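You operate a simulated robot arm through the tools that you are given. There is no shell and no other tool. Be economical: measure what you need, move in short steps, check, and stop when the job is done.

The job below is to be done with a simulated two-armed robot. You get a single attempt, and the scene is never put back.

Task
Take the blue t key from the white table and leave it on the table two. Hold the teal tin on the white table steady with one hand and put the cloth wad from the white table in it with the other. Take the white pad on the white table and put it away on the grey shelf. Fetch the yellow tube and set it in the white scrap tub. Put the local carton on the table three. Open the pads drawer, take the blue clamp on the table one and put it away in the inside of the pads drawer, then shut the drawer. Lift the grey lid open. Any order will do.

Only the result counts: the job must be done as asked and must still hold three seconds after the hand-in. Knocking over, shifting, dropping, spilling or breaking anything else fails it. A push-on lid holds only when it is set on centred and level and pressed home; a screw cap is set on level and turned clockwise until tight. Flat cloth is picked up by pressing the open fingertips on it (5 to 10 N) and closing them slowly along it; thin cloth reads only 2 to 8 mm in the jaws.

Robot
Two 7-joint arms with fingered hands on one trunk, on a base that drives. Base frame: it is fixed to the floor where the robot stands at the start and does not move with it; the origin is under the middle of the robot, x ahead of it, y to its left, z up; the surface under the hand at the start is at about z = 0.8. Units: m, degrees, N and s.
The left shoulder is at the start at [0.099, 0.128, 1.086], the right one opposite. Places, roughly: blue clamp (9x7x2 cm) [-2.4, -2.7, 0.8]; blue t key (14x9x3 cm) [0.5, -0.1, 0.8]; cloth wad (5x4x3 cm) [0.9, -0.2, 0.8]; grey lid [7.3, -9.9, 0.5]; grey shelf (15x15 cm) [4.4, -6.02, 1.18]; inside of the pads drawer [5.4, -12.2, 0.4]; local carton [1.5, -1.25, 0.75]; pads drawer [5.4, -12.1, 0.5]; scrap tub [1, -0.5, 0.75]; table three [-0.8, -1.4, 0.8]; table two [-2.4, -1.8, 0.8]; teal tin (10x10x11 cm) [0.5, -0.6, 0.8]; white pad (7x10x2 cm) [0.9, 0.1, 0.8]; yellow tube (2x2x5 cm) [1.2, -0.9, 0.8]. Payload 5 kg a hand.
The TCP of each hand is the grasp point between the finger pads, 0.037 m short of the fingertips. In the tool frame z runs along the fingers and y along their closing line. Largest opening 0.124 m; the body of the gripper starts 0.043 m behind the TCP. The gripper is a hand of 3 fingers: y runs from the thumb to the fingers, the wrist lies at [-0.021, -0.116, -0.203] in the tool frame.
Orientation is told as [roll, pitch, yaw] about the base's x, y, z axes, in that order, counted from this pose: with the fingers straight down and the wrist toward the robot, the tool's x, y and z point along [0, 1, 0], [1, 0, 0] and [0, 0, -1] of the base frame.

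Tools
- The arms move only by the tool apply_moves. It takes "left_series", "right_series" or both (then of equal length, played together; a hand with none holds still); each is a list of rows, each an object of numbers (a shift or turn left out is 0): "tx", "ty", "tz": the shift along the tool's x, y, z in m; "ax", "ay", "az": the turn, a rotation vector about the tool's x, y, z in degrees. In form: [{"tx": .., "ty": .., "tz": .., "ax": .., "ay": .., "az": ..}, ...]. A call has 1 to 20 rows; each row shifts and turns the commanded pose from where the row before left it, along the tool's axes as they then stand. Rows are played at 5 a second. More than 0.05 m and 8.6 degrees between two rows, and nothing of the call is played. Where a pose cannot be reached the arm comes as near as it can. A force on the tool above 40 N (or 10 N above the force at the start of the call, whichever is more), or a blocked arm, ends the call early, and 0.2 s more pass. In this call time passes only in rows, and 0.2 s behind the last. The reply holds the time, the measured pose of the TCP, the force on the tool along the base axes, the opening and the grip force, in the units named above and with some noise, with the torque about the TCP (base axes, N m) and any sound that the robot's microphone picked up.
- Cameras (640 x 400 px; columns grow to the right, rows downward): "scene" is now at [0.2573, -0.04, 1.2493]; the picture's right is [-0.48, -0.88, 0.00], its down [-0.48, 0.26, -0.84] and it looks along [0.74, -0.40, -0.54] (base axes); focal length 214 px, centre (320, 200). "left" rides on the left gripper at [-0.072, -0.104, -0.154] in its tool frame; the picture's right is [-0.83, -0.26, 0.49], its down [0.51, -0.72, 0.47] and it looks along [0.23, 0.64, 0.73] (tool axes); focal length 243 px, centre (320, 200). "right" rides on the right gripper at [0.072, -0.104, -0.154] in its tool frame; the picture's right is [-0.83, 0.26, -0.49], its down [-0.51, -0.72, 0.47] and it looks along [-0.23, 0.64, 0.73] (tool axes); focal length 243 px, centre (320, 200). There is no depth. A picture from a camera that has moved, and an enlarged one, comes with that camera's place and axes in the base frame and with its lens.
- camera(camera): a new picture of that camera. No time passes.
- move_column(by): slides the trunk up (or, below 0, down) by that many m; the arms and the scene camera ride with it, the base frame stays. It gives what a move gives, with no picture.
- steer(legs): drives the robot by 1 to 6 legs, each [ahead, left, turn to the left] in m, m and degrees, along the robot's own axes; the way and the turn of a leg run together, so that a leg with both is an arc; at most 1.5 m and 180 degrees a leg. The arms and the cameras ride along, it lands a little off, and it stops where it bumps. It gives what a move gives.
- curl_fingers(index, middle, thumb_bend, thumb_turn, hand): sets how far each is bent, from 0 (flat) to 1 (curled in); at 0.3 the hand is open as for a grip, at 0.7 the pads meet at the TCP. One left out holds its place. A second passes; each finger stops where it meets its share of the squeeze, and holds until it gets a number again. It is the only way to open and close the hand. It gives what a move gives, with no picture; readings hold the bend of each and the force on the fingers (four entries, about 0 where the hand has none), thumb and palm. thumb_turn goes from beside the hand (0) to across from the fingers (1), as for a grip.
- pan_tilt(pan, tilt): turns the head with the scene camera to pan (to the left, within 80 degrees either way) and tilt (down, from -29 to 69), counted from straight ahead of the robot. It gives what a move gives.
- close_up(camera, box): a new picture of the part [left, top, right, bottom] of that camera's present view, enlarged. No time passes.
- close_job(): hands the job in; it is judged then, once.

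Go step by step. Nothing tells you exact positions but the pictures and the camera data: compare them with the known pose of the tool, close in by small moves and look again before you grip or let go. The budget is 217 turns and 208 pictures, counting those below and the enlarged ones. Unless the task says otherwise, let go and move clear before handing in.

The tools are called after ">>>" by a JSON object that holds its "name" and its "arguments". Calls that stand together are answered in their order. apply_moves: Moves the arms, as the interface text tells. Its arguments: {"type":"object","properties":{"left_series":{"type":"array","items":{"type":"object","properties":{"tx":{"type":"number"},"ty":{"type":"number"},"tz":{"type":"number"},"ax":{"type":"number"},"ay":{"type":"number"},"az":{"type":"number"}}}},"right_series":{"type":"array","items":{"type":"object","properties":{"tx":{"type":"number"},"ty":{"type":"number"},"tz":{"type":"number"},"ax":{"type":"number"},"ay":{"type":"number"},"az":{"type":"number"}}}}},"required":[]} The other tools are called the same way: move_column (by) slides the trunk up or down; curl_fingers (index, middle, thumb_bend, thumb_turn, hand) moves the fingers one by one; steer (legs) drives the base; pan_tilt (pan, tilt) turns the head that bears the scene camera; camera (camera) takes a picture; close_up (camera, box) takes an enlarged picture of a part of a camera's view; close_job () hands the job in.

At the start:

```text
time: 0.0
left_ee_pos: [0.6473, 0.0139, 1.1397]
left_tcp_rot: [0.0, 0.1, -0.1]
left_ft_force: [0.1, 0.1, 0.0]
left_ft_torque: [0.01, 0.01, 0.02]
left_width: 0.1237
left_finger_force: 0.3
left_shape: jaw
left_bend: [0.3, 0.3, 0.3, 0.98]
left_finger forces: [0.0, 0.0, 0.0, 0.0, 0.0, 0.0]
right_ee_pos: [0.559, -0.4568, 1.1561]
right_tcp_rot: [-0.1, 0.0, -0.1]
right_ft_force: [0.4, -0.2, 0.2]
right_ft_torque: [0.01, 0.0, 0.01]
right_width: 0.1237
right_finger_force: 0.0
right_shape: jaw
right_bend: [0.3, 0.3, 0.3, 0.98]
right_finger forces: [0.1, 0.0, 0.0, 0.0, 0.1, 0.0]
trunk travel left (down, up): [-0.275, 0.288]
robot x, y, heading: [-0.0008, 0.0015, 0.2]
head pan, tilt: [-28.4, 32.8]
```

scene: 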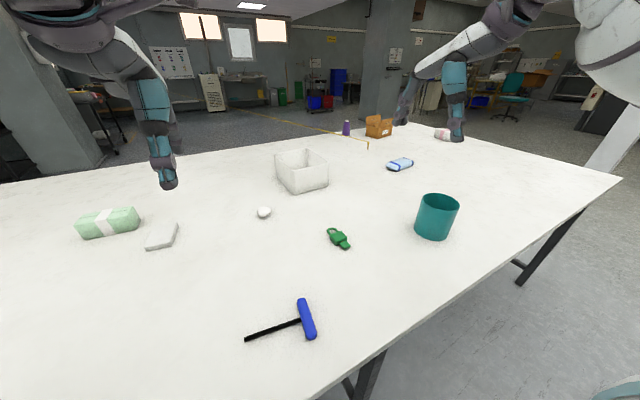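
right: 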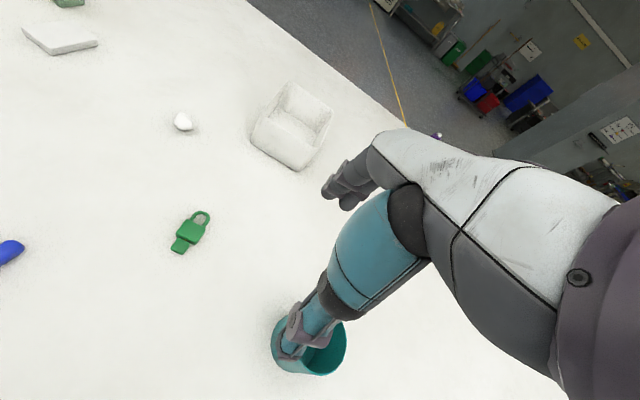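
left: 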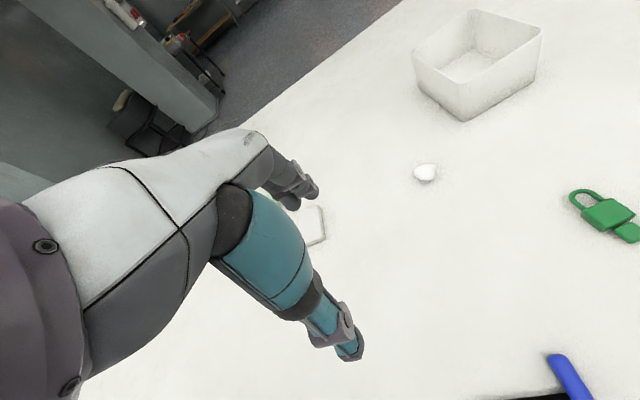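

I see the white table with the T key, wad, tub, tin, pad and carton as listed. I'll start with the cloth wad, which I put at about [0.885, -0.155], by moving the right hand above it while the left moves aside.

>>> {"name": "apply_moves", "arguments": {"right_series": [{"tx": 0.0336, "ty": 0.036}, {"tx": 0.0336, "ty": 0.036}, {"tx": 0.0336, "ty": 0.036}, {"tx": 0.0336, "ty": 0.036}, {"tx": 0.0336, "ty": 0.036}, {"tx": 0.0336, "ty": 0.036}, {"tx": 0.0336, "ty": 0.036}, {"tx": 0.0336, "ty": 0.036}, {"tx": 0.0336, "ty": 0.036}, {"tz": 0.045}, {"tz": 0.045}, {"tz": 0.045}, {"tz": 0.045}], "left_series": [{"tx": 0.04}, {"tx": 0.04}, {"tx": 0.04}, {"tx": 0.04}, {"tx": 0.04}, {"tx": 0}, {"tx": 0}, {"tx": 0}, {"tx": 0}, {"tx": 0}, {"tx": 0}, {"tx": 0}, {"tx": 0}]}}

>>> {"name": "camera", "arguments": {"camera": "right"}}

>>> {"name": "camera", "arguments": {"camera": "scene"}}

```text
time: 2.8
left_ee_pos: [0.6498, 0.2134, 1.1398]
left_tcp_rot: [0.0, 0.0, 0.0]
left_ft_force: [-0.1, 0.5, -0.7]
left_ft_torque: [0.02, 0.04, -0.01]
left_width: 0.1235
left_finger_force: 0.0
left_shape: jaw
left_bend: [0.3, 0.3, 0.3, 0.98]
left_finger forces: [0.1, 0.0, 0.0, 0.1, 0.1, 0.1]
right_ee_pos: [0.8829, -0.1531, 0.9759]
right_tcp_rot: [0.0, -0.2, 0.1]
right_ft_force: [0.1, -0.8, 0.9]
right_ft_torque: [0.02, 0.01, 0.0]
right_width: 0.124
right_finger_force: 0.1
right_shape: jaw
right_bend: [0.3, 0.3, 0.3, 0.98]
right_finger forces: [0.0, 0.0, 0.1, 0.0, 0.0, 0.0]
trunk travel left (down, up): [-0.275, 0.288]
robot x, y, heading: [-0.0002, 0.0, 0.1]
head pan, tilt: [-28.4, 32.8]
```

```text
204 pictures are left
camera right: at [0.7793, -0.0825, 1.1289], right [0.26, -0.83, 0.49], down [-0.72, -0.51, -0.47], along [0.64, -0.23, -0.73], focal length 243 px, centre (320, 200)
```

right: 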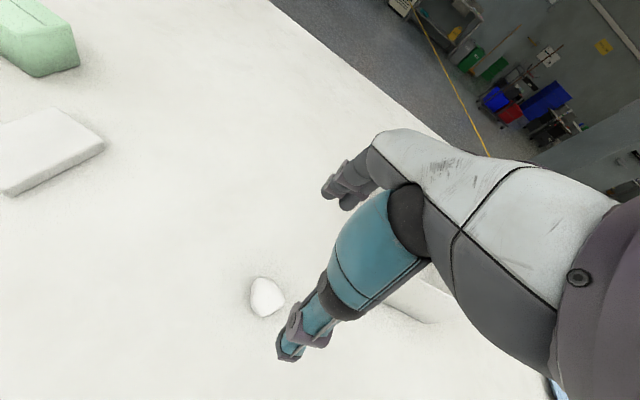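

```text
203 pictures are left
camera scene: at [0.2581, -0.0404, 1.2491], right [-0.48, -0.88, 0.0], down [-0.48, 0.26, -0.84], along [0.74, -0.4, -0.54], focal length 214 px, centre (320, 200)
```

scene: 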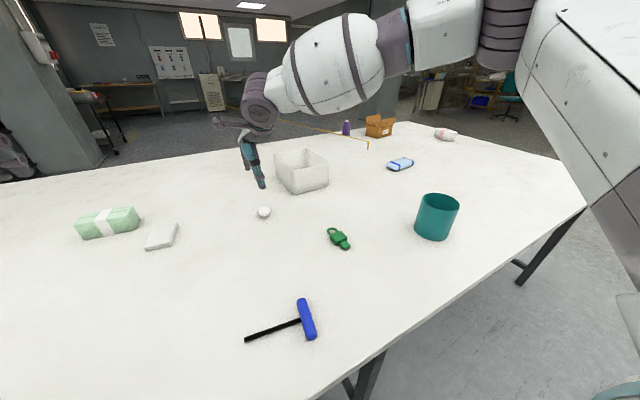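

The wad is close under the right hand, at about [0.873, -0.162]. I want a closer view of the finger layout before descending.

>>> {"name": "close_up", "arguments": {"camera": "scene", "box": [200, 60, 340, 240]}}

>>> {"name": "camera", "arguments": {"camera": "left"}}

```text
2.22 times, centred on (270, 150) of scene
camera zoom: at [0.2581, -0.0404, 1.2491], right [-0.48, -0.88, 0.0], down [-0.48, 0.26, -0.84], along [0.74, -0.4, -0.54], focal length 477 px, centre (431, 311)
```

zoom: 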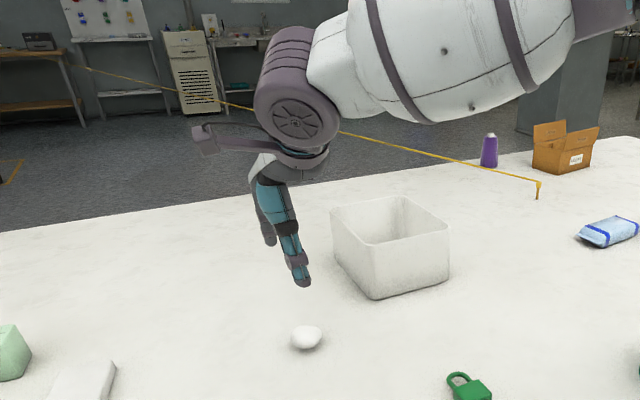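

```text
201 pictures are left
camera left: at [0.5445, 0.1414, 1.2935], right [-0.26, -0.83, -0.49], down [-0.72, 0.51, -0.47], along [0.64, 0.23, -0.73], focal length 243 px, centre (320, 200)
```

left: 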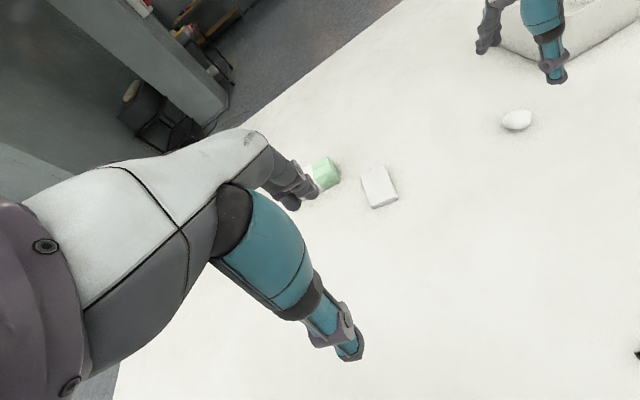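

The thumb (teal) is on the near side and the grey fingers are on the far side. I'll centre over the wad and come down partway.

>>> {"name": "apply_moves", "arguments": {"right_series": [{"tx": -0.008, "ty": -0.008}, {"tz": 0.045}, {"tz": 0.045}]}}

>>> {"name": "camera", "arguments": {"camera": "right"}}

>>> {"name": "close_up", "arguments": {"camera": "scene", "box": [200, 120, 340, 240]}}

```text
time: 3.6
left_ee_pos: [0.6486, 0.2126, 1.1397]
left_tcp_rot: [0.0, 0.1, 0.0]
left_ft_force: [0.0, -0.1, -0.3]
left_ft_torque: [0.03, 0.02, -0.04]
left_width: 0.1238
left_finger_force: 0.1
left_shape: jaw
left_bend: [0.3, 0.3, 0.3, 0.98]
left_finger forces: [0.0, 0.0, 0.0, 0.0, 0.0, 0.1]
right_ee_pos: [0.8755, -0.1615, 0.8855]
right_tcp_rot: [0.0, 0.0, 0.0]
right_ft_force: [-0.4, -0.1, -0.5]
right_ft_torque: [0.04, 0.04, 0.0]
right_width: 0.1239
right_finger_force: 0.0
right_shape: jaw
right_bend: [0.3, 0.3, 0.3, 0.98]
right_finger forces: [0.1, 0.0, 0.1, 0.0, 0.0, 0.0]
trunk travel left (down, up): [-0.275, 0.288]
robot x, y, heading: [0.0024, -0.0018, -0.2]
head pan, tilt: [-28.4, 32.8]
```

```text
200 pictures are left
camera right: at [0.7732, -0.0913, 1.0386], right [0.26, -0.83, 0.49], down [-0.72, -0.51, -0.47], along [0.64, -0.23, -0.73], focal length 243 px, centre (320, 200)
```

right: 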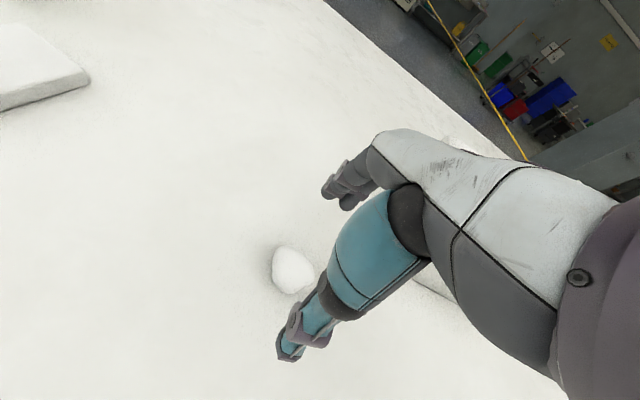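

```text
3.33 times, centred on (270, 180) of scene
camera zoom: at [0.2588, -0.0407, 1.2489], right [-0.48, -0.88, 0.0], down [-0.48, 0.26, -0.84], along [0.74, -0.4, -0.54], focal length 715 px, centre (487, 267)
```

zoom: 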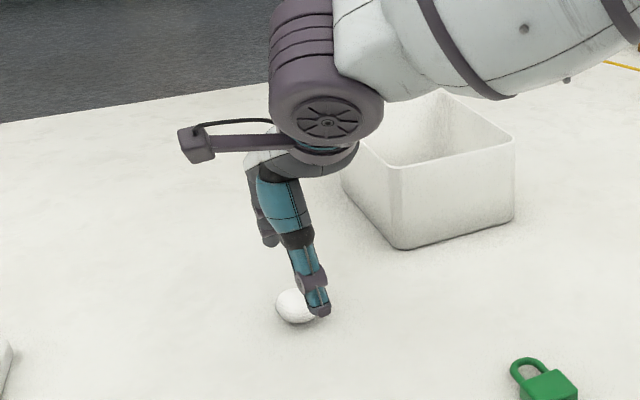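

The wad centre triangulates to about [0.867, -0.155, 0.82]. I'll make a small correction and descend to grip height.

>>> {"name": "apply_moves", "arguments": {"right_series": [{"tx": 0.005, "ty": -0.007}, {"tz": 0.02}, {"tz": 0.018}]}}

>>> {"name": "camera", "arguments": {"camera": "right"}}

>>> {"name": "close_up", "arguments": {"camera": "scene", "box": [220, 150, 320, 240]}}

```text
time: 4.4
left_ee_pos: [0.6487, 0.2141, 1.1404]
left_tcp_rot: [0.1, 0.0, -0.1]
left_ft_force: [-0.3, 0.3, 0.6]
left_ft_torque: [0.0, 0.02, 0.0]
left_width: 0.1235
left_finger_force: 0.0
left_shape: jaw
left_bend: [0.3, 0.3, 0.3, 0.98]
left_finger forces: [0.1, 0.0, 0.0, 0.0, 0.0, 0.0]
right_ee_pos: [0.8676, -0.1571, 0.848]
right_tcp_rot: [0.0, 0.0, 0.1]
right_ft_force: [-0.1, 0.0, 0.7]
right_ft_torque: [0.03, -0.02, 0.02]
right_width: 0.1238
right_finger_force: 0.1
right_shape: jaw
right_bend: [0.3, 0.3, 0.3, 0.98]
right_finger forces: [0.0, 0.0, 0.0, 0.1, 0.0, 0.0]
trunk travel left (down, up): [-0.275, 0.288]
robot x, y, heading: [-0.0007, -0.0003, 0.4]
head pan, tilt: [-28.4, 32.8]
```

```text
198 pictures are left
camera right: at [0.7646, -0.0863, 1.0016], right [0.26, -0.83, 0.49], down [-0.72, -0.51, -0.47], along [0.64, -0.23, -0.73], focal length 243 px, centre (320, 200)
```

right: 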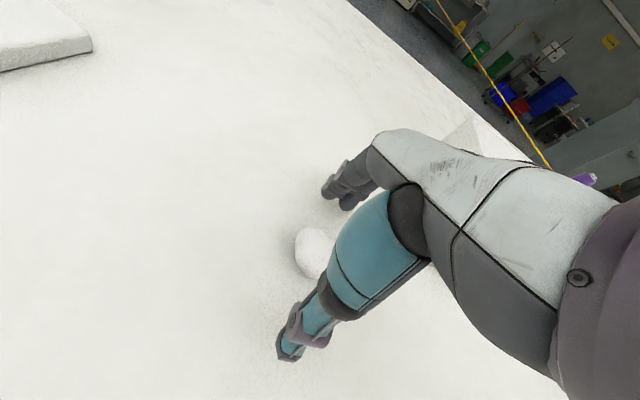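

```text
4.44 times, centred on (270, 195) of scene
camera zoom: at [0.2575, -0.04, 1.2493], right [-0.48, -0.88, 0.0], down [-0.48, 0.26, -0.84], along [0.74, -0.4, -0.54], focal length 953 px, centre (542, 222)
```

zoom: 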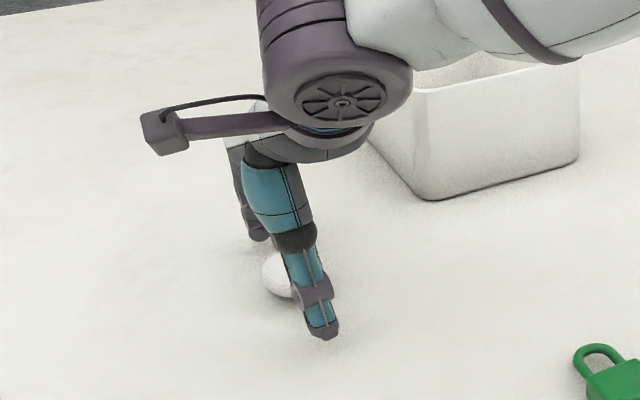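

The wad sits between thumb and fingers. I'll lower 4 mm and close.

>>> {"name": "apply_moves", "arguments": {"right_series": [{"tz": 0.004, "ty": 0.002}]}}

>>> {"name": "curl_fingers", "arguments": {"hand": "right", "index": 0.7, "middle": 0.7, "thumb_bend": 0.7}}

>>> {"name": "camera", "arguments": {"camera": "right"}}

```text
time: 4.8
left_ee_pos: [0.6494, 0.2138, 1.1402]
left_tcp_rot: [0.1, 0.0, 0.0]
left_ft_force: [-0.7, 0.0, -0.4]
left_ft_torque: [0.0, 0.02, 0.0]
left_width: 0.1238
left_finger_force: 0.0
left_shape: jaw
left_bend: [0.3, 0.3, 0.3, 0.98]
left_finger forces: [0.1, 0.0, 0.0, 0.0, 0.1, 0.1]
right_ee_pos: [0.8703, -0.1571, 0.8441]
right_tcp_rot: [-0.1, 0.0, 0.0]
right_ft_force: [-0.4, 0.5, 0.0]
right_ft_torque: [-0.01, 0.0, -0.02]
right_width: 0.1238
right_finger_force: 0.2
right_shape: jaw
right_bend: [0.3, 0.3, 0.3, 0.98]
right_finger forces: [0.0, 0.1, 0.0, 0.0, 0.1, 0.1]
trunk travel left (down, up): [-0.275, 0.288]
robot x, y, heading: [0.004, -0.0024, -0.1]
head pan, tilt: [-28.4, 32.8]
```

```text
time: 5.8
left_ee_pos: [0.6481, 0.2141, 1.1404]
left_tcp_rot: [0.1, 0.0, -0.1]
left_ft_force: [0.2, -0.1, 0.2]
left_ft_torque: [-0.02, 0.05, -0.01]
left_width: 0.1238
left_finger_force: 0.1
left_shape: jaw
left_bend: [0.3, 0.3, 0.3, 0.98]
left_finger forces: [0.0, 0.0, 0.1, 0.1, 0.1, 0.0]
right_ee_pos: [0.8696, -0.1575, 0.8455]
right_tcp_rot: [-0.1, 0.0, 0.0]
right_ft_force: [1.7, 0.2, 0.9]
right_ft_torque: [-0.03, 0.02, 0.03]
right_width: 0.0413
right_finger_force: 16.5
right_shape: fingers
right_bend: [0.61, 0.65, 0.59, 0.96]
right_finger forces: [9.7, 6.9, 0.0, 0.0, 16.0, 0.0]
trunk travel left (down, up): [-0.275, 0.288]
robot x, y, heading: [0.0016, -0.0009, -0.1]
head pan, tilt: [-28.4, 32.8]
```

```text
196 pictures are left
camera right: at [0.7666, -0.0861, 0.9981], right [0.26, -0.83, 0.49], down [-0.72, -0.51, -0.47], along [0.64, -0.23, -0.73], focal length 243 px, centre (320, 200)
```

right: 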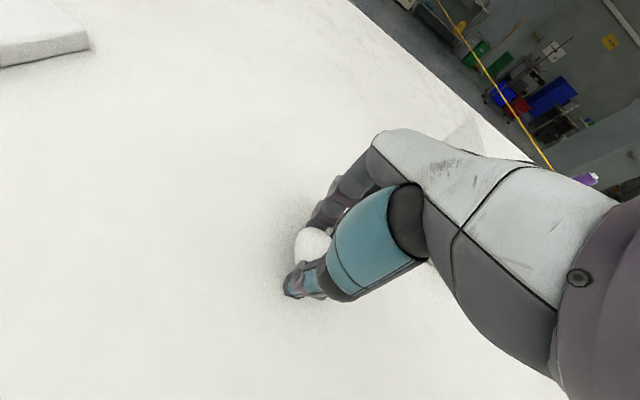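

The wad is gripped (4.1 cm, 16 N), so I'll lift it. Before driving I want to look at the floor to the right and behind.

>>> {"name": "apply_moves", "arguments": {"right_series": [{"tz": -0.04}, {"tz": -0.045}, {"tz": -0.045}, {"tz": -0.045}, {"tz": -0.045}]}}

>>> {"name": "pan_tilt", "arguments": {"pan": -80, "tilt": 40}}

>>> {"name": "camera", "arguments": {"camera": "scene"}}

>>> {"name": "camera", "arguments": {"camera": "right"}}

```text
time: 7.0
left_ee_pos: [0.6471, 0.2145, 1.1404]
left_tcp_rot: [0.0, -0.1, 0.0]
left_ft_force: [0.3, 0.7, -0.8]
left_ft_torque: [0.01, -0.02, 0.0]
left_width: 0.124
left_finger_force: 0.0
left_shape: jaw
left_bend: [0.3, 0.3, 0.3, 0.98]
left_finger forces: [0.1, 0.1, 0.1, 0.0, 0.1, 0.0]
right_ee_pos: [0.8712, -0.158, 1.0639]
right_tcp_rot: [-0.1, -0.1, 0.0]
right_ft_force: [0.0, 0.4, -0.2]
right_ft_torque: [0.01, -0.07, 0.0]
right_width: 0.041
right_finger_force: 15.8
right_shape: fingers
right_bend: [0.61, 0.65, 0.59, 0.96]
right_finger forces: [9.6, 6.3, 0.1, 0.0, 15.9, 0.1]
trunk travel left (down, up): [-0.275, 0.288]
robot x, y, heading: [0.0015, 0.0013, 0.2]
head pan, tilt: [-28.4, 32.8]
```

```text
time: 8.2
left_ee_pos: [0.6478, 0.2133, 1.1404]
left_tcp_rot: [-0.1, 0.1, -0.1]
left_ft_force: [0.4, 0.9, 1.5]
left_ft_torque: [0.0, 0.05, 0.0]
left_width: 0.1238
left_finger_force: 0.0
left_shape: jaw
left_bend: [0.3, 0.3, 0.3, 0.98]
left_finger forces: [0.0, 0.0, 0.1, 0.1, 0.1, 0.0]
right_ee_pos: [0.87, -0.1579, 1.0624]
right_tcp_rot: [0.0, 0.0, 0.0]
right_ft_force: [0.5, -0.3, -1.2]
right_ft_torque: [-0.03, 0.01, -0.06]
right_width: 0.0412
right_finger_force: 15.5
right_shape: fingers
right_bend: [0.61, 0.65, 0.59, 0.96]
right_finger forces: [9.6, 6.3, 0.0, 0.1, 15.9, 0.0]
trunk travel left (down, up): [-0.275, 0.288]
robot x, y, heading: [0.0006, -0.0009, 0.1]
head pan, tilt: [-80.0, 40.0]
```

```text
195 pictures are left
camera scene: at [0.1937, -0.0812, 1.2384], right [-0.98, -0.17, 0.0], down [-0.11, 0.63, -0.77], along [0.13, -0.75, -0.64], focal length 214 px, centre (320, 200)
```

scene: 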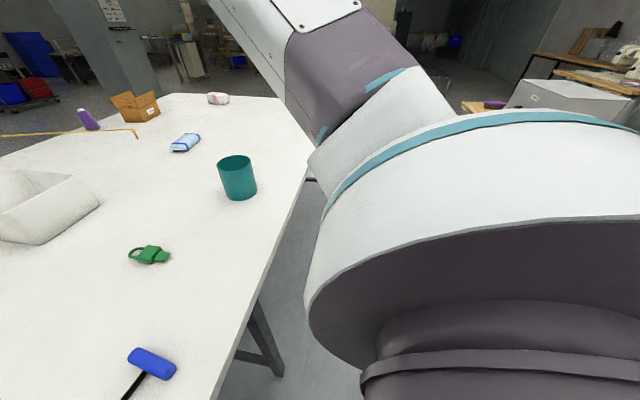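

```text
194 pictures are left
camera right: at [0.7683, -0.0862, 1.2162], right [0.26, -0.83, 0.49], down [-0.72, -0.51, -0.47], along [0.64, -0.23, -0.73], focal length 243 px, centre (320, 200)
```

right: 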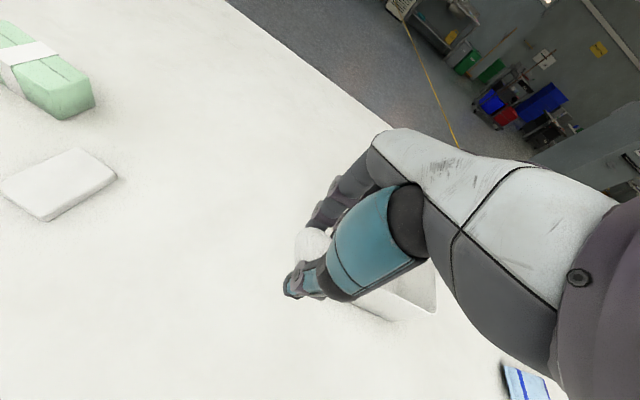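

The wad is secure and the floor beside the table is clear. I'll back up 0.2 m and slide right 0.5 m so the tin is in front of both hands.

>>> {"name": "steer", "arguments": {"legs": [[-0.2, 0, 0], [0, -0.5, 0]]}}

>>> {"name": "pan_tilt", "arguments": {"pan": 0, "tilt": 40}}

>>> {"name": "camera", "arguments": {"camera": "scene"}}

>>> {"name": "camera", "arguments": {"camera": "left"}}

```text
time: 14.3
left_ee_pos: [0.4497, -0.288, 1.1404]
left_tcp_rot: [0.0, 0.0, 0.0]
left_ft_force: [0.7, 0.0, -0.5]
left_ft_torque: [0.01, 0.0, 0.06]
left_width: 0.1236
left_finger_force: 0.0
left_shape: jaw
left_bend: [0.3, 0.3, 0.3, 0.98]
left_finger forces: [0.1, 0.0, 0.0, 0.0, 0.0, 0.0]
right_ee_pos: [0.6713, -0.6601, 1.0623]
right_tcp_rot: [-0.1, 0.1, 0.0]
right_ft_force: [0.4, -0.6, -0.5]
right_ft_torque: [-0.01, 0.0, -0.02]
right_width: 0.0412
right_finger_force: 15.2
right_shape: fingers
right_bend: [0.61, 0.65, 0.59, 0.96]
right_finger forces: [9.7, 6.2, 0.0, 0.0, 16.0, 0.1]
trunk travel left (down, up): [-0.275, 0.288]
robot x, y, heading: [-0.1978, -0.505, -0.1]
head pan, tilt: [-80.0, 40.0]
```

```text
time: 15.8
left_ee_pos: [0.4486, -0.2893, 1.1414]
left_tcp_rot: [0.0, 0.1, 0.0]
left_ft_force: [0.1, 0.0, 0.9]
left_ft_torque: [-0.01, 0.02, 0.03]
left_width: 0.1237
left_finger_force: 0.1
left_shape: jaw
left_bend: [0.3, 0.3, 0.3, 0.98]
left_finger forces: [0.0, 0.0, 0.0, 0.0, 0.1, 0.0]
right_ee_pos: [0.672, -0.6604, 1.0629]
right_tcp_rot: [0.0, 0.1, 0.0]
right_ft_force: [0.5, 0.5, 0.1]
right_ft_torque: [0.02, -0.02, -0.03]
right_width: 0.041
right_finger_force: 16.4
right_shape: fingers
right_bend: [0.61, 0.65, 0.59, 0.96]
right_finger forces: [9.6, 6.3, 0.0, 0.0, 16.0, 0.0]
trunk travel left (down, up): [-0.275, 0.288]
robot x, y, heading: [-0.2029, -0.5039, 0.0]
head pan, tilt: [0.0, 40.0]
```

```text
193 pictures are left
camera scene: at [0.0645, -0.4998, 1.2384], right [0.0, -1.0, 0.0], down [-0.64, 0.0, -0.77], along [0.77, 0.0, -0.64], focal length 214 px, centre (320, 200)
```

scene: 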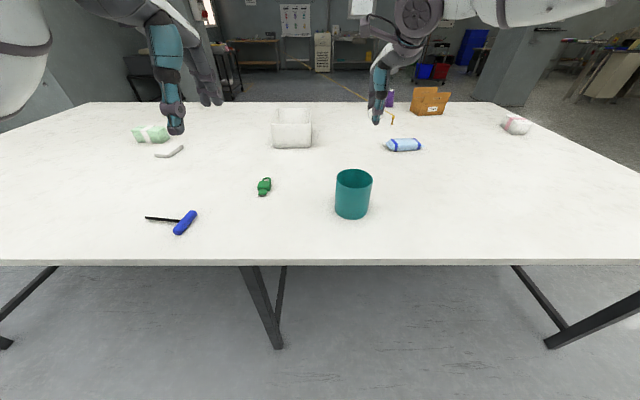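

```text
192 pictures are left
camera left: at [0.3443, -0.3605, 1.2938], right [-0.26, -0.83, -0.49], down [-0.72, 0.51, -0.47], along [0.64, 0.23, -0.73], focal length 243 px, centre (320, 200)
```

left: 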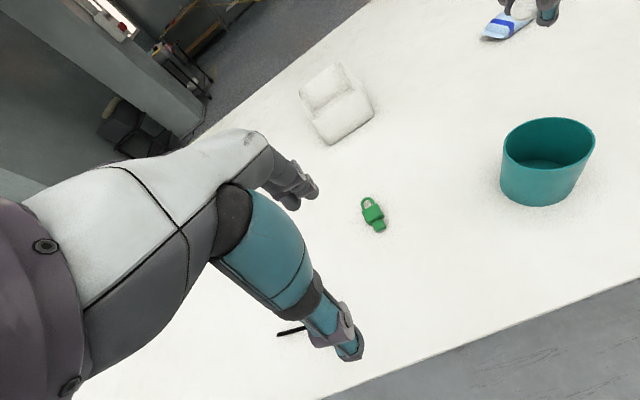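

The tin is centred at about [0.55, -0.597] with its rim at z≈0.91. I'll turn the left hand so its fingers go inside the left rim and the thumb stays outside, and move the right hand out of the way.

>>> {"name": "apply_moves", "arguments": {"left_series": [{"az": 8.2}, {"az": 8.2}, {"az": 8.2}, {"az": 8.2}, {"az": 8.2}, {"az": 8.2}, {"az": 8.2}, {"az": 8.2}, {"az": 8.2}, {"az": 8.2}, {"az": 8}], "right_series": [{"tx": -0.03}, {"tx": -0.03}, {"tx": -0.03}, {"tx": -0.03}, {"tx": -0.03}, {"tx": -0.02}, {"tx": 0}, {"tx": 0}, {"tx": 0}, {"tx": 0}, {"tx": 0}]}}

>>> {"name": "camera", "arguments": {"camera": "scene"}}

```text
time: 18.2
left_ee_pos: [0.449, -0.2882, 1.1406]
left_tcp_rot: [0.0, 0.0, -90.1]
left_ft_force: [-0.1, -0.2, -0.2]
left_ft_torque: [0.01, 0.0, -0.01]
left_width: 0.1237
left_finger_force: 0.1
left_shape: jaw
left_bend: [0.3, 0.3, 0.3, 0.98]
left_finger forces: [0.1, 0.0, 0.1, 0.0, 0.0, 0.1]
right_ee_pos: [0.6722, -0.8293, 1.0633]
right_tcp_rot: [0.0, 0.0, 0.0]
right_ft_force: [-0.3, 0.1, -0.3]
right_ft_torque: [0.0, -0.02, -0.01]
right_width: 0.0408
right_finger_force: 15.6
right_shape: fingers
right_bend: [0.61, 0.65, 0.59, 0.96]
right_finger forces: [9.7, 6.3, 0.0, 0.0, 15.9, 0.0]
trunk travel left (down, up): [-0.275, 0.288]
robot x, y, heading: [-0.2019, -0.5025, -0.2]
head pan, tilt: [0.0, 40.0]
```

```text
191 pictures are left
camera scene: at [0.065, -0.5003, 1.2382], right [0.0, -1.0, 0.0], down [-0.64, 0.0, -0.77], along [0.77, 0.0, -0.64], focal length 214 px, centre (320, 200)
```

scene: 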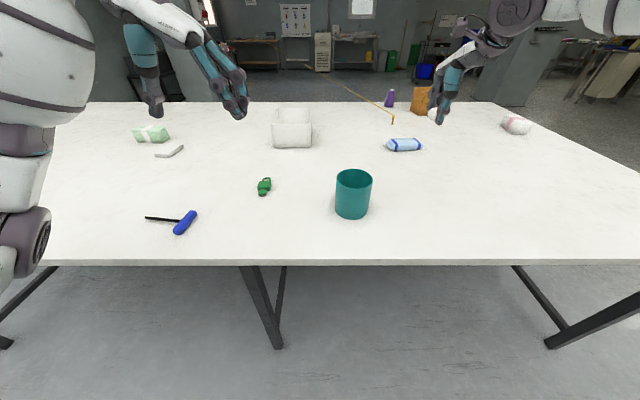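

Next I'll carry the left hand over the tin's left rim, staying above it.

>>> {"name": "apply_moves", "arguments": {"left_series": [{"tx": 0.0144, "ty": 0.0367}, {"tx": 0.0144, "ty": 0.0367}, {"tx": 0.0144, "ty": 0.0367}, {"tx": 0.0144, "ty": 0.0367}, {"tx": 0.0144, "ty": 0.0367}, {"tx": 0.0144, "ty": 0.0367}, {"tx": 0.0144, "ty": 0.0367}, {"tz": 0.04}, {"tz": 0.04}, {"tz": 0.04}, {"tz": 0.03}]}}

>>> {"name": "close_up", "arguments": {"camera": "scene", "box": [260, 100, 440, 240]}}

>>> {"name": "camera", "arguments": {"camera": "left"}}

>>> {"name": "camera", "arguments": {"camera": "right"}}

```text
time: 20.6
left_ee_pos: [0.5499, -0.5434, 0.9889]
left_tcp_rot: [0.0, 0.0, -90.0]
left_ft_force: [0.3, 0.2, 0.1]
left_ft_torque: [0.03, -0.02, 0.01]
left_width: 0.1238
left_finger_force: 0.0
left_shape: jaw
left_bend: [0.3, 0.3, 0.3, 0.98]
left_finger forces: [0.1, 0.0, 0.0, 0.0, 0.1, 0.0]
right_ee_pos: [0.6729, -0.8274, 1.0634]
right_tcp_rot: [-0.1, 0.1, 0.1]
right_ft_force: [0.4, -0.5, -0.1]
right_ft_torque: [-0.01, 0.02, 0.0]
right_width: 0.0411
right_finger_force: 16.1
right_shape: fingers
right_bend: [0.61, 0.65, 0.59, 0.96]
right_finger forces: [9.6, 6.3, 0.0, 0.0, 15.9, 0.1]
trunk travel left (down, up): [-0.275, 0.288]
robot x, y, heading: [-0.1954, -0.4988, 0.2]
head pan, tilt: [0.0, 40.0]
```

```text
2.86 times, centred on (350, 170) of scene
camera zoom: at [0.0651, -0.4992, 1.2383], right [0.0, -1.0, 0.0], down [-0.64, 0.0, -0.77], along [0.77, 0.0, -0.64], focal length 613 px, centre (234, 286)
```

zoom: 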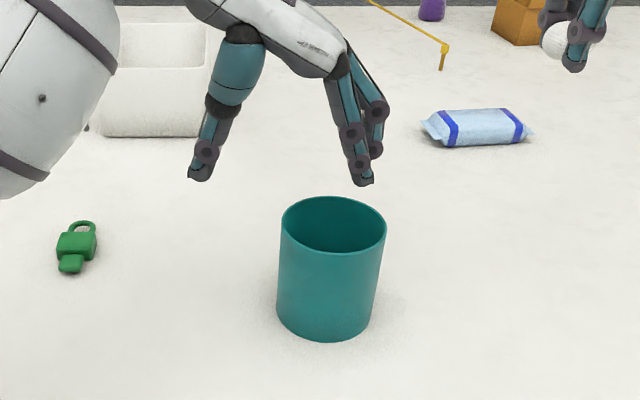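

```text
189 pictures are left
camera left: at [0.4771, -0.4391, 1.1436], right [-0.83, 0.26, -0.49], down [0.51, 0.72, -0.47], along [0.23, -0.64, -0.73], focal length 243 px, centre (320, 200)
```

left: 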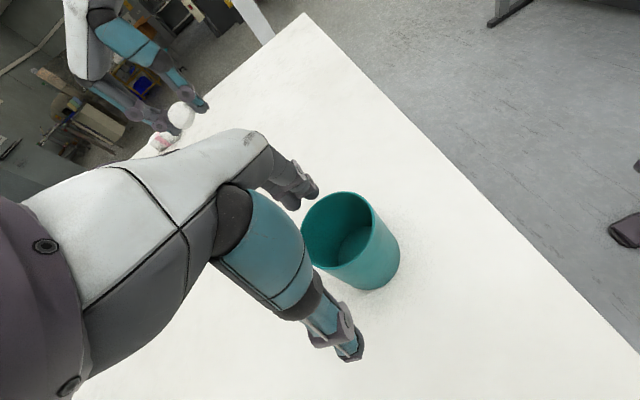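

```text
188 pictures are left
camera right: at [0.5694, -0.7569, 1.2163], right [0.26, -0.83, 0.49], down [-0.72, -0.51, -0.47], along [0.64, -0.23, -0.73], focal length 243 px, centre (320, 200)
```

right: 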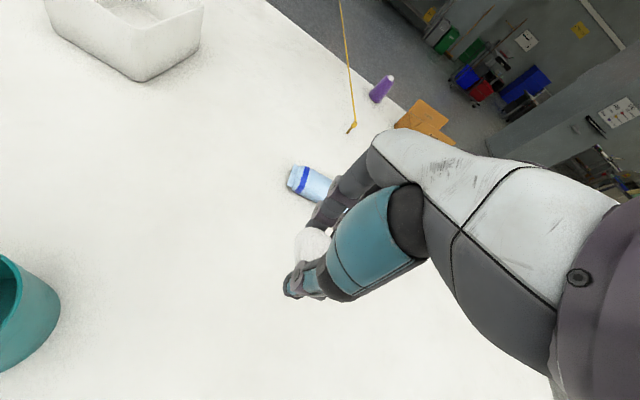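

The tin rim centre is about [0.548, -0.592], so its left wall lies right under the TCP. I'll descend so the pads straddle the wall.

>>> {"name": "apply_moves", "arguments": {"left_series": [{"tz": 0.03}, {"tz": 0.03}, {"tz": 0.027}]}}

>>> {"name": "close_up", "arguments": {"camera": "scene", "box": [260, 100, 440, 240]}}

>>> {"name": "camera", "arguments": {"camera": "left"}}

```text
time: 21.4
left_ee_pos: [0.55, -0.5443, 0.9031]
left_tcp_rot: [-0.1, 0.1, -89.9]
left_ft_force: [0.0, 0.6, 0.0]
left_ft_torque: [-0.03, 0.02, -0.02]
left_width: 0.1236
left_finger_force: 0.0
left_shape: jaw
left_bend: [0.3, 0.3, 0.3, 0.98]
left_finger forces: [0.0, 0.0, 0.0, 0.1, 0.0, 0.1]
right_ee_pos: [0.6711, -0.8297, 1.0626]
right_tcp_rot: [-0.1, 0.0, 0.0]
right_ft_force: [0.8, -0.6, -0.6]
right_ft_torque: [0.01, -0.03, 0.0]
right_width: 0.0412
right_finger_force: 15.8
right_shape: fingers
right_bend: [0.61, 0.65, 0.59, 0.96]
right_finger forces: [9.6, 6.3, 0.1, 0.0, 15.8, 0.0]
trunk travel left (down, up): [-0.275, 0.288]
robot x, y, heading: [-0.2004, -0.5024, -0.0]
head pan, tilt: [0.0, 40.0]
```

```text
2.86 times, centred on (350, 170) of scene
camera zoom: at [0.0648, -0.4997, 1.2383], right [0.0, -1.0, 0.0], down [-0.64, 0.0, -0.77], along [0.77, 0.0, -0.64], focal length 613 px, centre (234, 286)
```

zoom: 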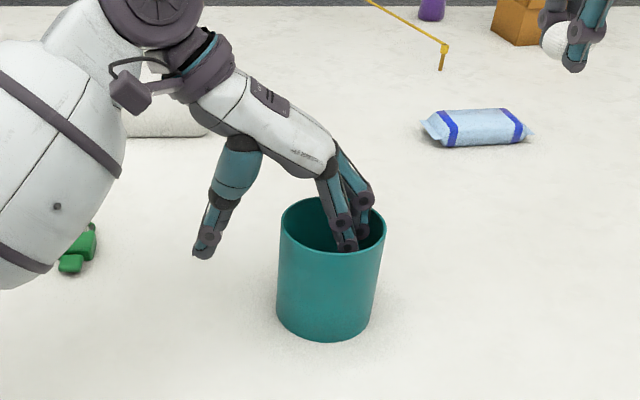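

```text
186 pictures are left
camera left: at [0.4761, -0.4399, 1.0567], right [-0.83, 0.26, -0.49], down [0.51, 0.72, -0.47], along [0.23, -0.64, -0.73], focal length 243 px, centre (320, 200)
```

left: 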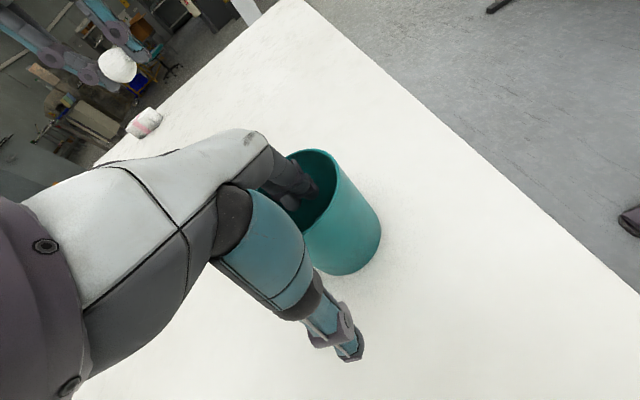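

The fingers are inside and the thumb is outside. I'll close gently on the wall.

>>> {"name": "curl_fingers", "arguments": {"hand": "left", "index": 0.69, "middle": 0.69, "thumb_bend": 0.7}}

>>> {"name": "close_up", "arguments": {"camera": "scene", "box": [260, 100, 440, 240]}}

```text
time: 22.4
left_ee_pos: [0.5481, -0.5456, 0.9032]
left_tcp_rot: [0.0, 0.0, -90.0]
left_ft_force: [-0.7, 0.3, 0.6]
left_ft_torque: [-0.01, 0.0, -0.01]
left_width: 0.0092
left_finger_force: 0.4
left_shape: fingers
left_bend: [0.69, 0.69, 0.69, 0.98]
left_finger forces: [0.1, 0.3, 0.0, 0.0, 0.5, 0.0]
right_ee_pos: [0.6721, -0.829, 1.0624]
right_tcp_rot: [0.0, 0.0, 0.0]
right_ft_force: [0.1, -0.2, 0.0]
right_ft_torque: [-0.01, 0.02, 0.01]
right_width: 0.0409
right_finger_force: 15.6
right_shape: fingers
right_bend: [0.61, 0.65, 0.59, 0.96]
right_finger forces: [9.5, 6.2, 0.0, 0.0, 15.8, 0.0]
trunk travel left (down, up): [-0.275, 0.288]
robot x, y, heading: [-0.2014, -0.499, -0.1]
head pan, tilt: [0.0, 40.0]
```

```text
2.86 times, centred on (350, 170) of scene
camera zoom: at [0.0646, -0.4998, 1.2384], right [0.0, -1.0, 0.0], down [-0.64, 0.0, -0.77], along [0.77, 0.0, -0.64], focal length 613 px, centre (234, 286)
```

zoom: 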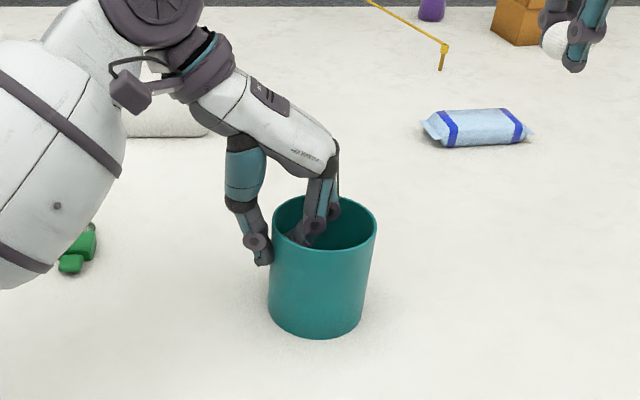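

Contact is made but light, so I'll squeeze a little more.

>>> {"name": "curl_fingers", "arguments": {"hand": "left", "index": 0.74, "middle": 0.74, "thumb_bend": 0.74}}

>>> {"name": "close_up", "arguments": {"camera": "scene", "box": [260, 100, 440, 240]}}

```text
time: 23.4
left_ee_pos: [0.5485, -0.5435, 0.9058]
left_tcp_rot: [0.1, 0.1, -90.0]
left_ft_force: [0.1, -0.4, -1.7]
left_ft_torque: [0.05, 0.02, 0.01]
left_width: 0.0054
left_finger_force: 9.2
left_shape: fingers
left_bend: [0.73, 0.73, 0.71, 0.97]
left_finger forces: [7.4, 2.8, 0.0, 0.1, 9.3, 0.0]
right_ee_pos: [0.6719, -0.8302, 1.0626]
right_tcp_rot: [0.0, 0.0, 0.1]
right_ft_force: [-0.5, -0.5, 0.0]
right_ft_torque: [-0.03, 0.01, 0.0]
right_width: 0.041
right_finger_force: 16.1
right_shape: fingers
right_bend: [0.61, 0.65, 0.59, 0.96]
right_finger forces: [9.6, 6.2, 0.0, 0.1, 15.9, 0.0]
trunk travel left (down, up): [-0.275, 0.288]
robot x, y, heading: [-0.1997, -0.5032, -0.2]
head pan, tilt: [0.0, 40.0]
```

```text
2.86 times, centred on (350, 170) of scene
camera zoom: at [0.0646, -0.4998, 1.2383], right [0.0, -1.0, 0.0], down [-0.64, 0.0, -0.77], along [0.77, 0.0, -0.64], focal length 613 px, centre (234, 286)
```

zoom: 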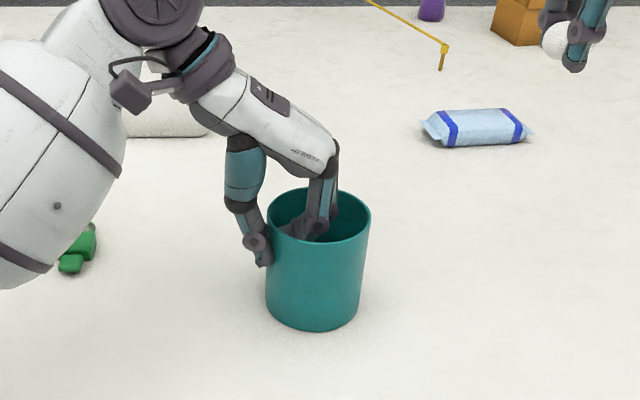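

The tin is held at the wall. The left knuckles overhang part of the opening, so I'll tilt the right hand so its fingertips point left and down, and bring the wad in from the right.

>>> {"name": "apply_moves", "arguments": {"right_series": [{"ay": 7}, {"ay": 7}, {"ay": 7}, {"ay": 7}, {"ay": 7}, {"tx": 0.0272, "ty": -0.0298, "tz": 0.026}, {"tx": 0.0272, "ty": -0.0298, "tz": 0.026}, {"tx": 0.0272, "ty": -0.0298, "tz": 0.026}, {"tx": 0.0272, "ty": -0.0298, "tz": 0.026}]}}

>>> {"name": "close_up", "arguments": {"camera": "scene", "box": [260, 100, 440, 240]}}

>>> {"name": "camera", "arguments": {"camera": "right"}}

```text
time: 25.4
left_ee_pos: [0.5494, -0.5434, 0.9042]
left_tcp_rot: [0.1, -0.1, -90.1]
left_ft_force: [-0.2, 0.1, -0.5]
left_ft_torque: [0.0, 0.01, -0.01]
left_width: 0.0054
left_finger_force: 9.4
left_shape: fingers
left_bend: [0.73, 0.73, 0.71, 0.97]
left_finger forces: [7.3, 2.8, 0.1, 0.1, 9.3, 0.1]
right_ee_pos: [0.5519, -0.678, 1.0415]
right_tcp_rot: [34.9, -0.1, 0.0]
right_ft_force: [-0.9, -0.1, -1.1]
right_ft_torque: [-0.08, 0.0, -0.03]
right_width: 0.0409
right_finger_force: 15.7
right_shape: fingers
right_bend: [0.61, 0.65, 0.59, 0.96]
right_finger forces: [9.7, 6.3, 0.0, 0.0, 16.0, 0.0]
trunk travel left (down, up): [-0.275, 0.288]
robot x, y, heading: [-0.2019, -0.5025, 0.1]
head pan, tilt: [0.0, 40.0]
```

```text
2.86 times, centred on (350, 170) of scene
camera zoom: at [0.0635, -0.4978, 1.2386], right [0.0, -1.0, 0.0], down [-0.64, 0.0, -0.77], along [0.77, 0.0, -0.64], focal length 613 px, centre (234, 286)
```

zoom: 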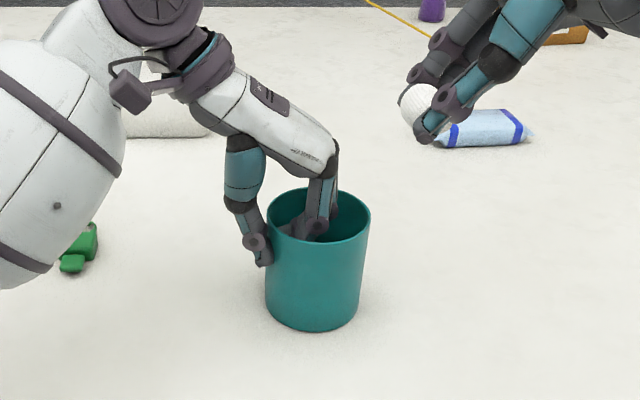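

```text
182 pictures are left
camera right: at [0.4486, -0.7082, 1.2083], right [0.26, -0.96, -0.07], down [-0.72, -0.15, -0.68], along [0.64, 0.23, -0.73], focal length 243 px, centre (320, 200)
```

right: 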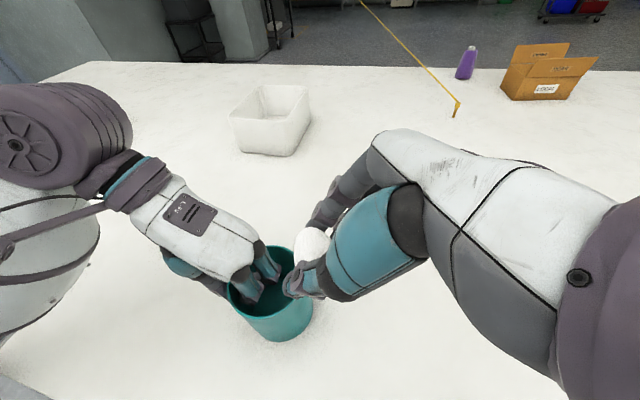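

The opening is centred near [0.554, -0.588, 0.92]. I'll bring the wad to the free right part of the opening.

>>> {"name": "apply_moves", "arguments": {"right_series": [{"tx": -0.0044, "ty": 0.001, "tz": 0.0336}, {"tx": -0.0044, "ty": 0.001, "tz": 0.0336}, {"tx": -0.004, "tz": 0.027}]}}

>>> {"name": "close_up", "arguments": {"camera": "scene", "box": [280, 130, 400, 230]}}

>>> {"name": "close_up", "arguments": {"camera": "right", "box": [220, 180, 400, 320]}}

```text
time: 26.2
left_ee_pos: [0.5507, -0.5433, 0.9024]
left_tcp_rot: [-0.1, 0.2, -89.8]
left_ft_force: [2.4, 14.8, -6.4]
left_ft_torque: [-0.12, 0.16, 0.3]
left_width: 0.0062
left_finger_force: 18.6
left_shape: fingers
left_bend: [0.73, 0.73, 0.71, 0.96]
left_finger forces: [7.4, 18.4, 0.0, 0.0, 10.9, 0.0]
right_ee_pos: [0.5564, -0.639, 0.9543]
right_tcp_rot: [35.1, 0.0, -0.2]
right_ft_force: [-1.6, -14.8, 5.4]
right_ft_torque: [-0.13, 0.02, 0.0]
right_width: 0.041
right_finger_force: 18.3
right_shape: fingers
right_bend: [0.61, 0.66, 0.59, 0.97]
right_finger forces: [11.7, 6.3, 0.0, 0.1, 17.5, 0.0]
trunk travel left (down, up): [-0.275, 0.288]
robot x, y, heading: [-0.1954, -0.5034, -0.2]
head pan, tilt: [0.0, 40.0]
```

```text
4.00 times, centred on (340, 180) of scene
camera zoom: at [0.0657, -0.5008, 1.2381], right [0.0, -1.0, 0.0], down [-0.64, 0.0, -0.77], along [0.77, 0.0, -0.64], focal length 858 px, centre (240, 280)
```

zoom: 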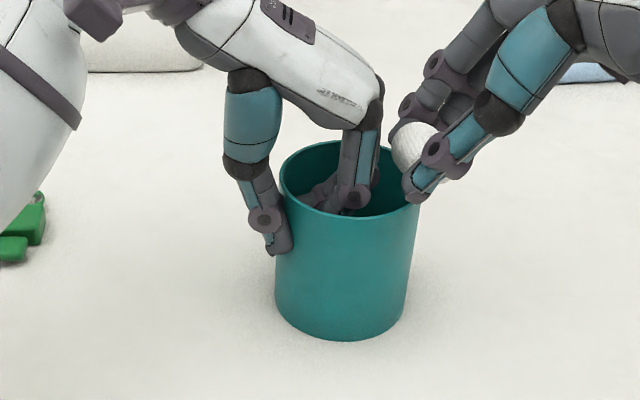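

```text
2.86 times, centred on (310, 250) of right
camera zoom: at [0.4535, -0.6692, 1.1217], right [0.26, -0.96, -0.07], down [-0.72, -0.14, -0.68], along [0.64, 0.23, -0.73], focal length 693 px, centre (349, 57)
```

zoom: 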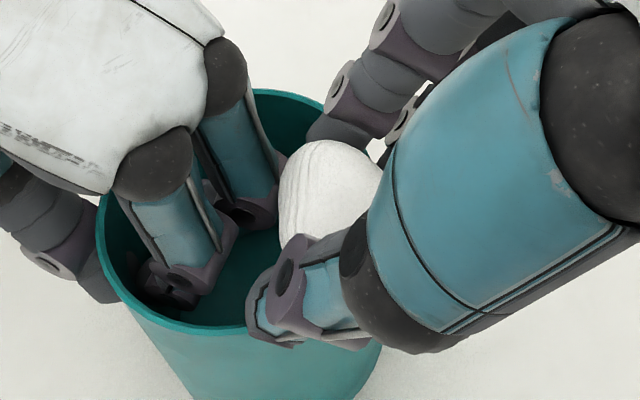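

The wad touches the left fingers (15 N), so the left grip takes up too much of the opening. I'll back the right hand off and regrip with the left hand leaning outward.

>>> {"name": "apply_moves", "arguments": {"right_series": [{"tz": -0.03, "tx": -0.01}, {"tz": -0.04}, {"tz": -0.04}]}}

>>> {"name": "curl_fingers", "arguments": {"hand": "left", "index": 0.4, "middle": 0.4, "thumb_bend": 0.4}}

>>> {"name": "close_up", "arguments": {"camera": "scene", "box": [260, 100, 440, 240]}}

>>> {"name": "camera", "arguments": {"camera": "right"}}

```text
time: 27.1
left_ee_pos: [0.5484, -0.5448, 0.9033]
left_tcp_rot: [0.1, 0.0, -90.1]
left_ft_force: [-0.2, 0.2, -1.2]
left_ft_torque: [0.03, 0.0, 0.04]
left_width: 0.0056
left_finger_force: 8.9
left_shape: fingers
left_bend: [0.73, 0.73, 0.71, 0.96]
left_finger forces: [6.5, 2.2, 0.1, 0.0, 8.4, 0.0]
right_ee_pos: [0.554, -0.7091, 1.041]
right_tcp_rot: [35.1, -0.1, -0.1]
right_ft_force: [-0.1, -0.6, 0.5]
right_ft_torque: [-0.01, -0.02, -0.05]
right_width: 0.041
right_finger_force: 15.4
right_shape: fingers
right_bend: [0.62, 0.66, 0.6, 0.96]
right_finger forces: [9.8, 5.9, 0.0, 0.0, 15.5, 0.0]
trunk travel left (down, up): [-0.275, 0.288]
robot x, y, heading: [-0.1981, -0.5009, -0.1]
head pan, tilt: [0.0, 40.0]
```

```text
time: 28.1
left_ee_pos: [0.548, -0.5458, 0.9035]
left_tcp_rot: [0.0, 0.0, -90.0]
left_ft_force: [0.2, -1.5, -0.6]
left_ft_torque: [0.01, 0.0, -0.04]
left_width: 0.0981
left_finger_force: 0.0
left_shape: fingers
left_bend: [0.4, 0.4, 0.4, 0.97]
left_finger forces: [0.1, 0.0, 0.0, 0.0, 0.1, 0.0]
right_ee_pos: [0.556, -0.7083, 1.0404]
right_tcp_rot: [35.0, 0.0, 0.0]
right_ft_force: [0.2, 0.4, 0.0]
right_ft_torque: [-0.03, 0.01, 0.02]
right_width: 0.041
right_finger_force: 15.5
right_shape: fingers
right_bend: [0.62, 0.66, 0.6, 0.96]
right_finger forces: [9.8, 5.7, 0.0, 0.0, 15.5, 0.0]
trunk travel left (down, up): [-0.275, 0.288]
robot x, y, heading: [-0.1996, -0.5003, -0.0]
head pan, tilt: [0.0, 40.0]
```

```text
2.86 times, centred on (350, 170) of scene
camera zoom: at [0.0645, -0.4999, 1.2384], right [0.0, -1.0, 0.0], down [-0.64, 0.0, -0.77], along [0.77, 0.0, -0.64], focal length 613 px, centre (234, 286)
```

zoom: 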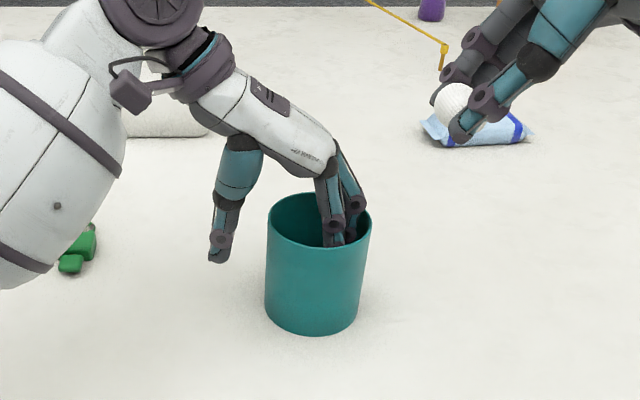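

```text
178 pictures are left
camera right: at [0.4514, -0.7386, 1.2076], right [0.26, -0.96, -0.07], down [-0.72, -0.14, -0.68], along [0.64, 0.23, -0.73], focal length 243 px, centre (320, 200)
```

right: 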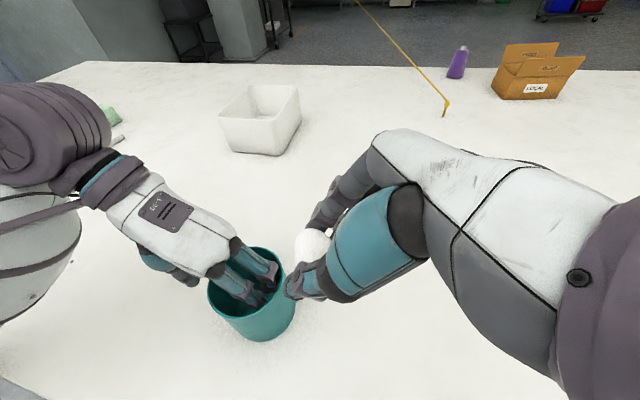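

The tin is standing freely again. I'll tilt the left hand outward 24° about the rim and close again.

>>> {"name": "apply_moves", "arguments": {"left_series": [{"ty": -0.005, "tx": 0.005, "tz": -0.008}, {"ax": -8}, {"ax": -8}, {"ax": -8}]}}

>>> {"name": "close_up", "arguments": {"camera": "scene", "box": [260, 100, 440, 240]}}

>>> {"name": "close_up", "arguments": {"camera": "right", "box": [140, 180, 340, 360]}}

```text
time: 29.1
left_ee_pos: [0.554, -0.5407, 0.9131]
left_tcp_rot: [0.2, -24.1, -90.0]
left_ft_force: [-0.1, 0.8, 1.5]
left_ft_torque: [0.06, 0.0, 0.03]
left_width: 0.0979
left_finger_force: 0.0
left_shape: fingers
left_bend: [0.4, 0.4, 0.4, 0.97]
left_finger forces: [0.0, 0.1, 0.1, 0.1, 0.0, 0.0]
right_ee_pos: [0.5539, -0.7089, 1.0409]
right_tcp_rot: [35.0, -0.1, 0.0]
right_ft_force: [-0.2, -0.3, 0.5]
right_ft_torque: [-0.03, -0.01, -0.01]
right_width: 0.0409
right_finger_force: 15.7
right_shape: fingers
right_bend: [0.62, 0.66, 0.6, 0.96]
right_finger forces: [9.9, 5.9, 0.0, 0.1, 15.5, 0.0]
trunk travel left (down, up): [-0.275, 0.288]
robot x, y, heading: [-0.1977, -0.5021, 0.0]
head pan, tilt: [0.0, 40.0]
```

```text
2.86 times, centred on (350, 170) of scene
camera zoom: at [0.0635, -0.5001, 1.2387], right [0.0, -1.0, 0.0], down [-0.64, 0.0, -0.77], along [0.77, 0.0, -0.64], focal length 613 px, centre (234, 286)
```

zoom: 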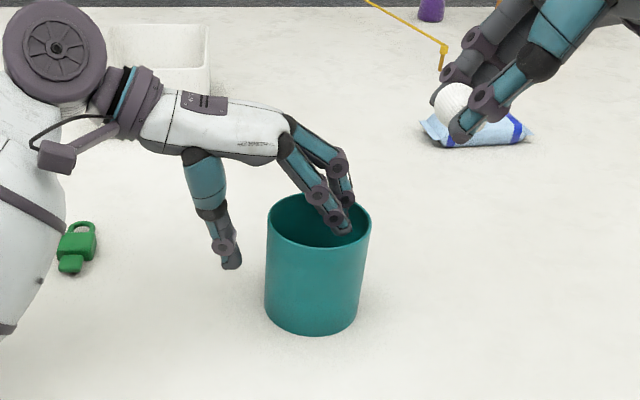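

```text
2.22 times, centred on (240, 270) of right
camera zoom: at [0.4505, -0.7388, 1.2082], right [0.26, -0.96, -0.07], down [-0.72, -0.14, -0.68], along [0.64, 0.23, -0.73], focal length 539 px, centre (498, 44)
```

zoom: 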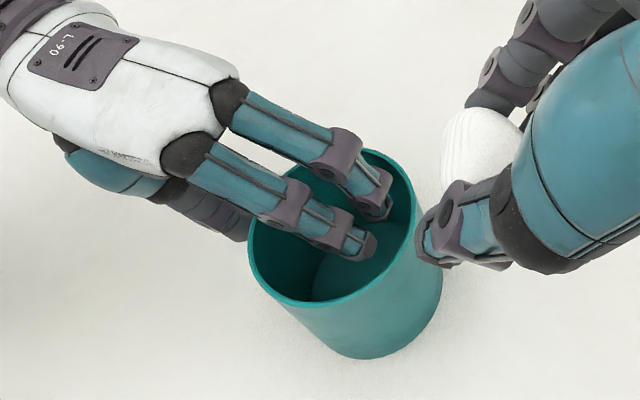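

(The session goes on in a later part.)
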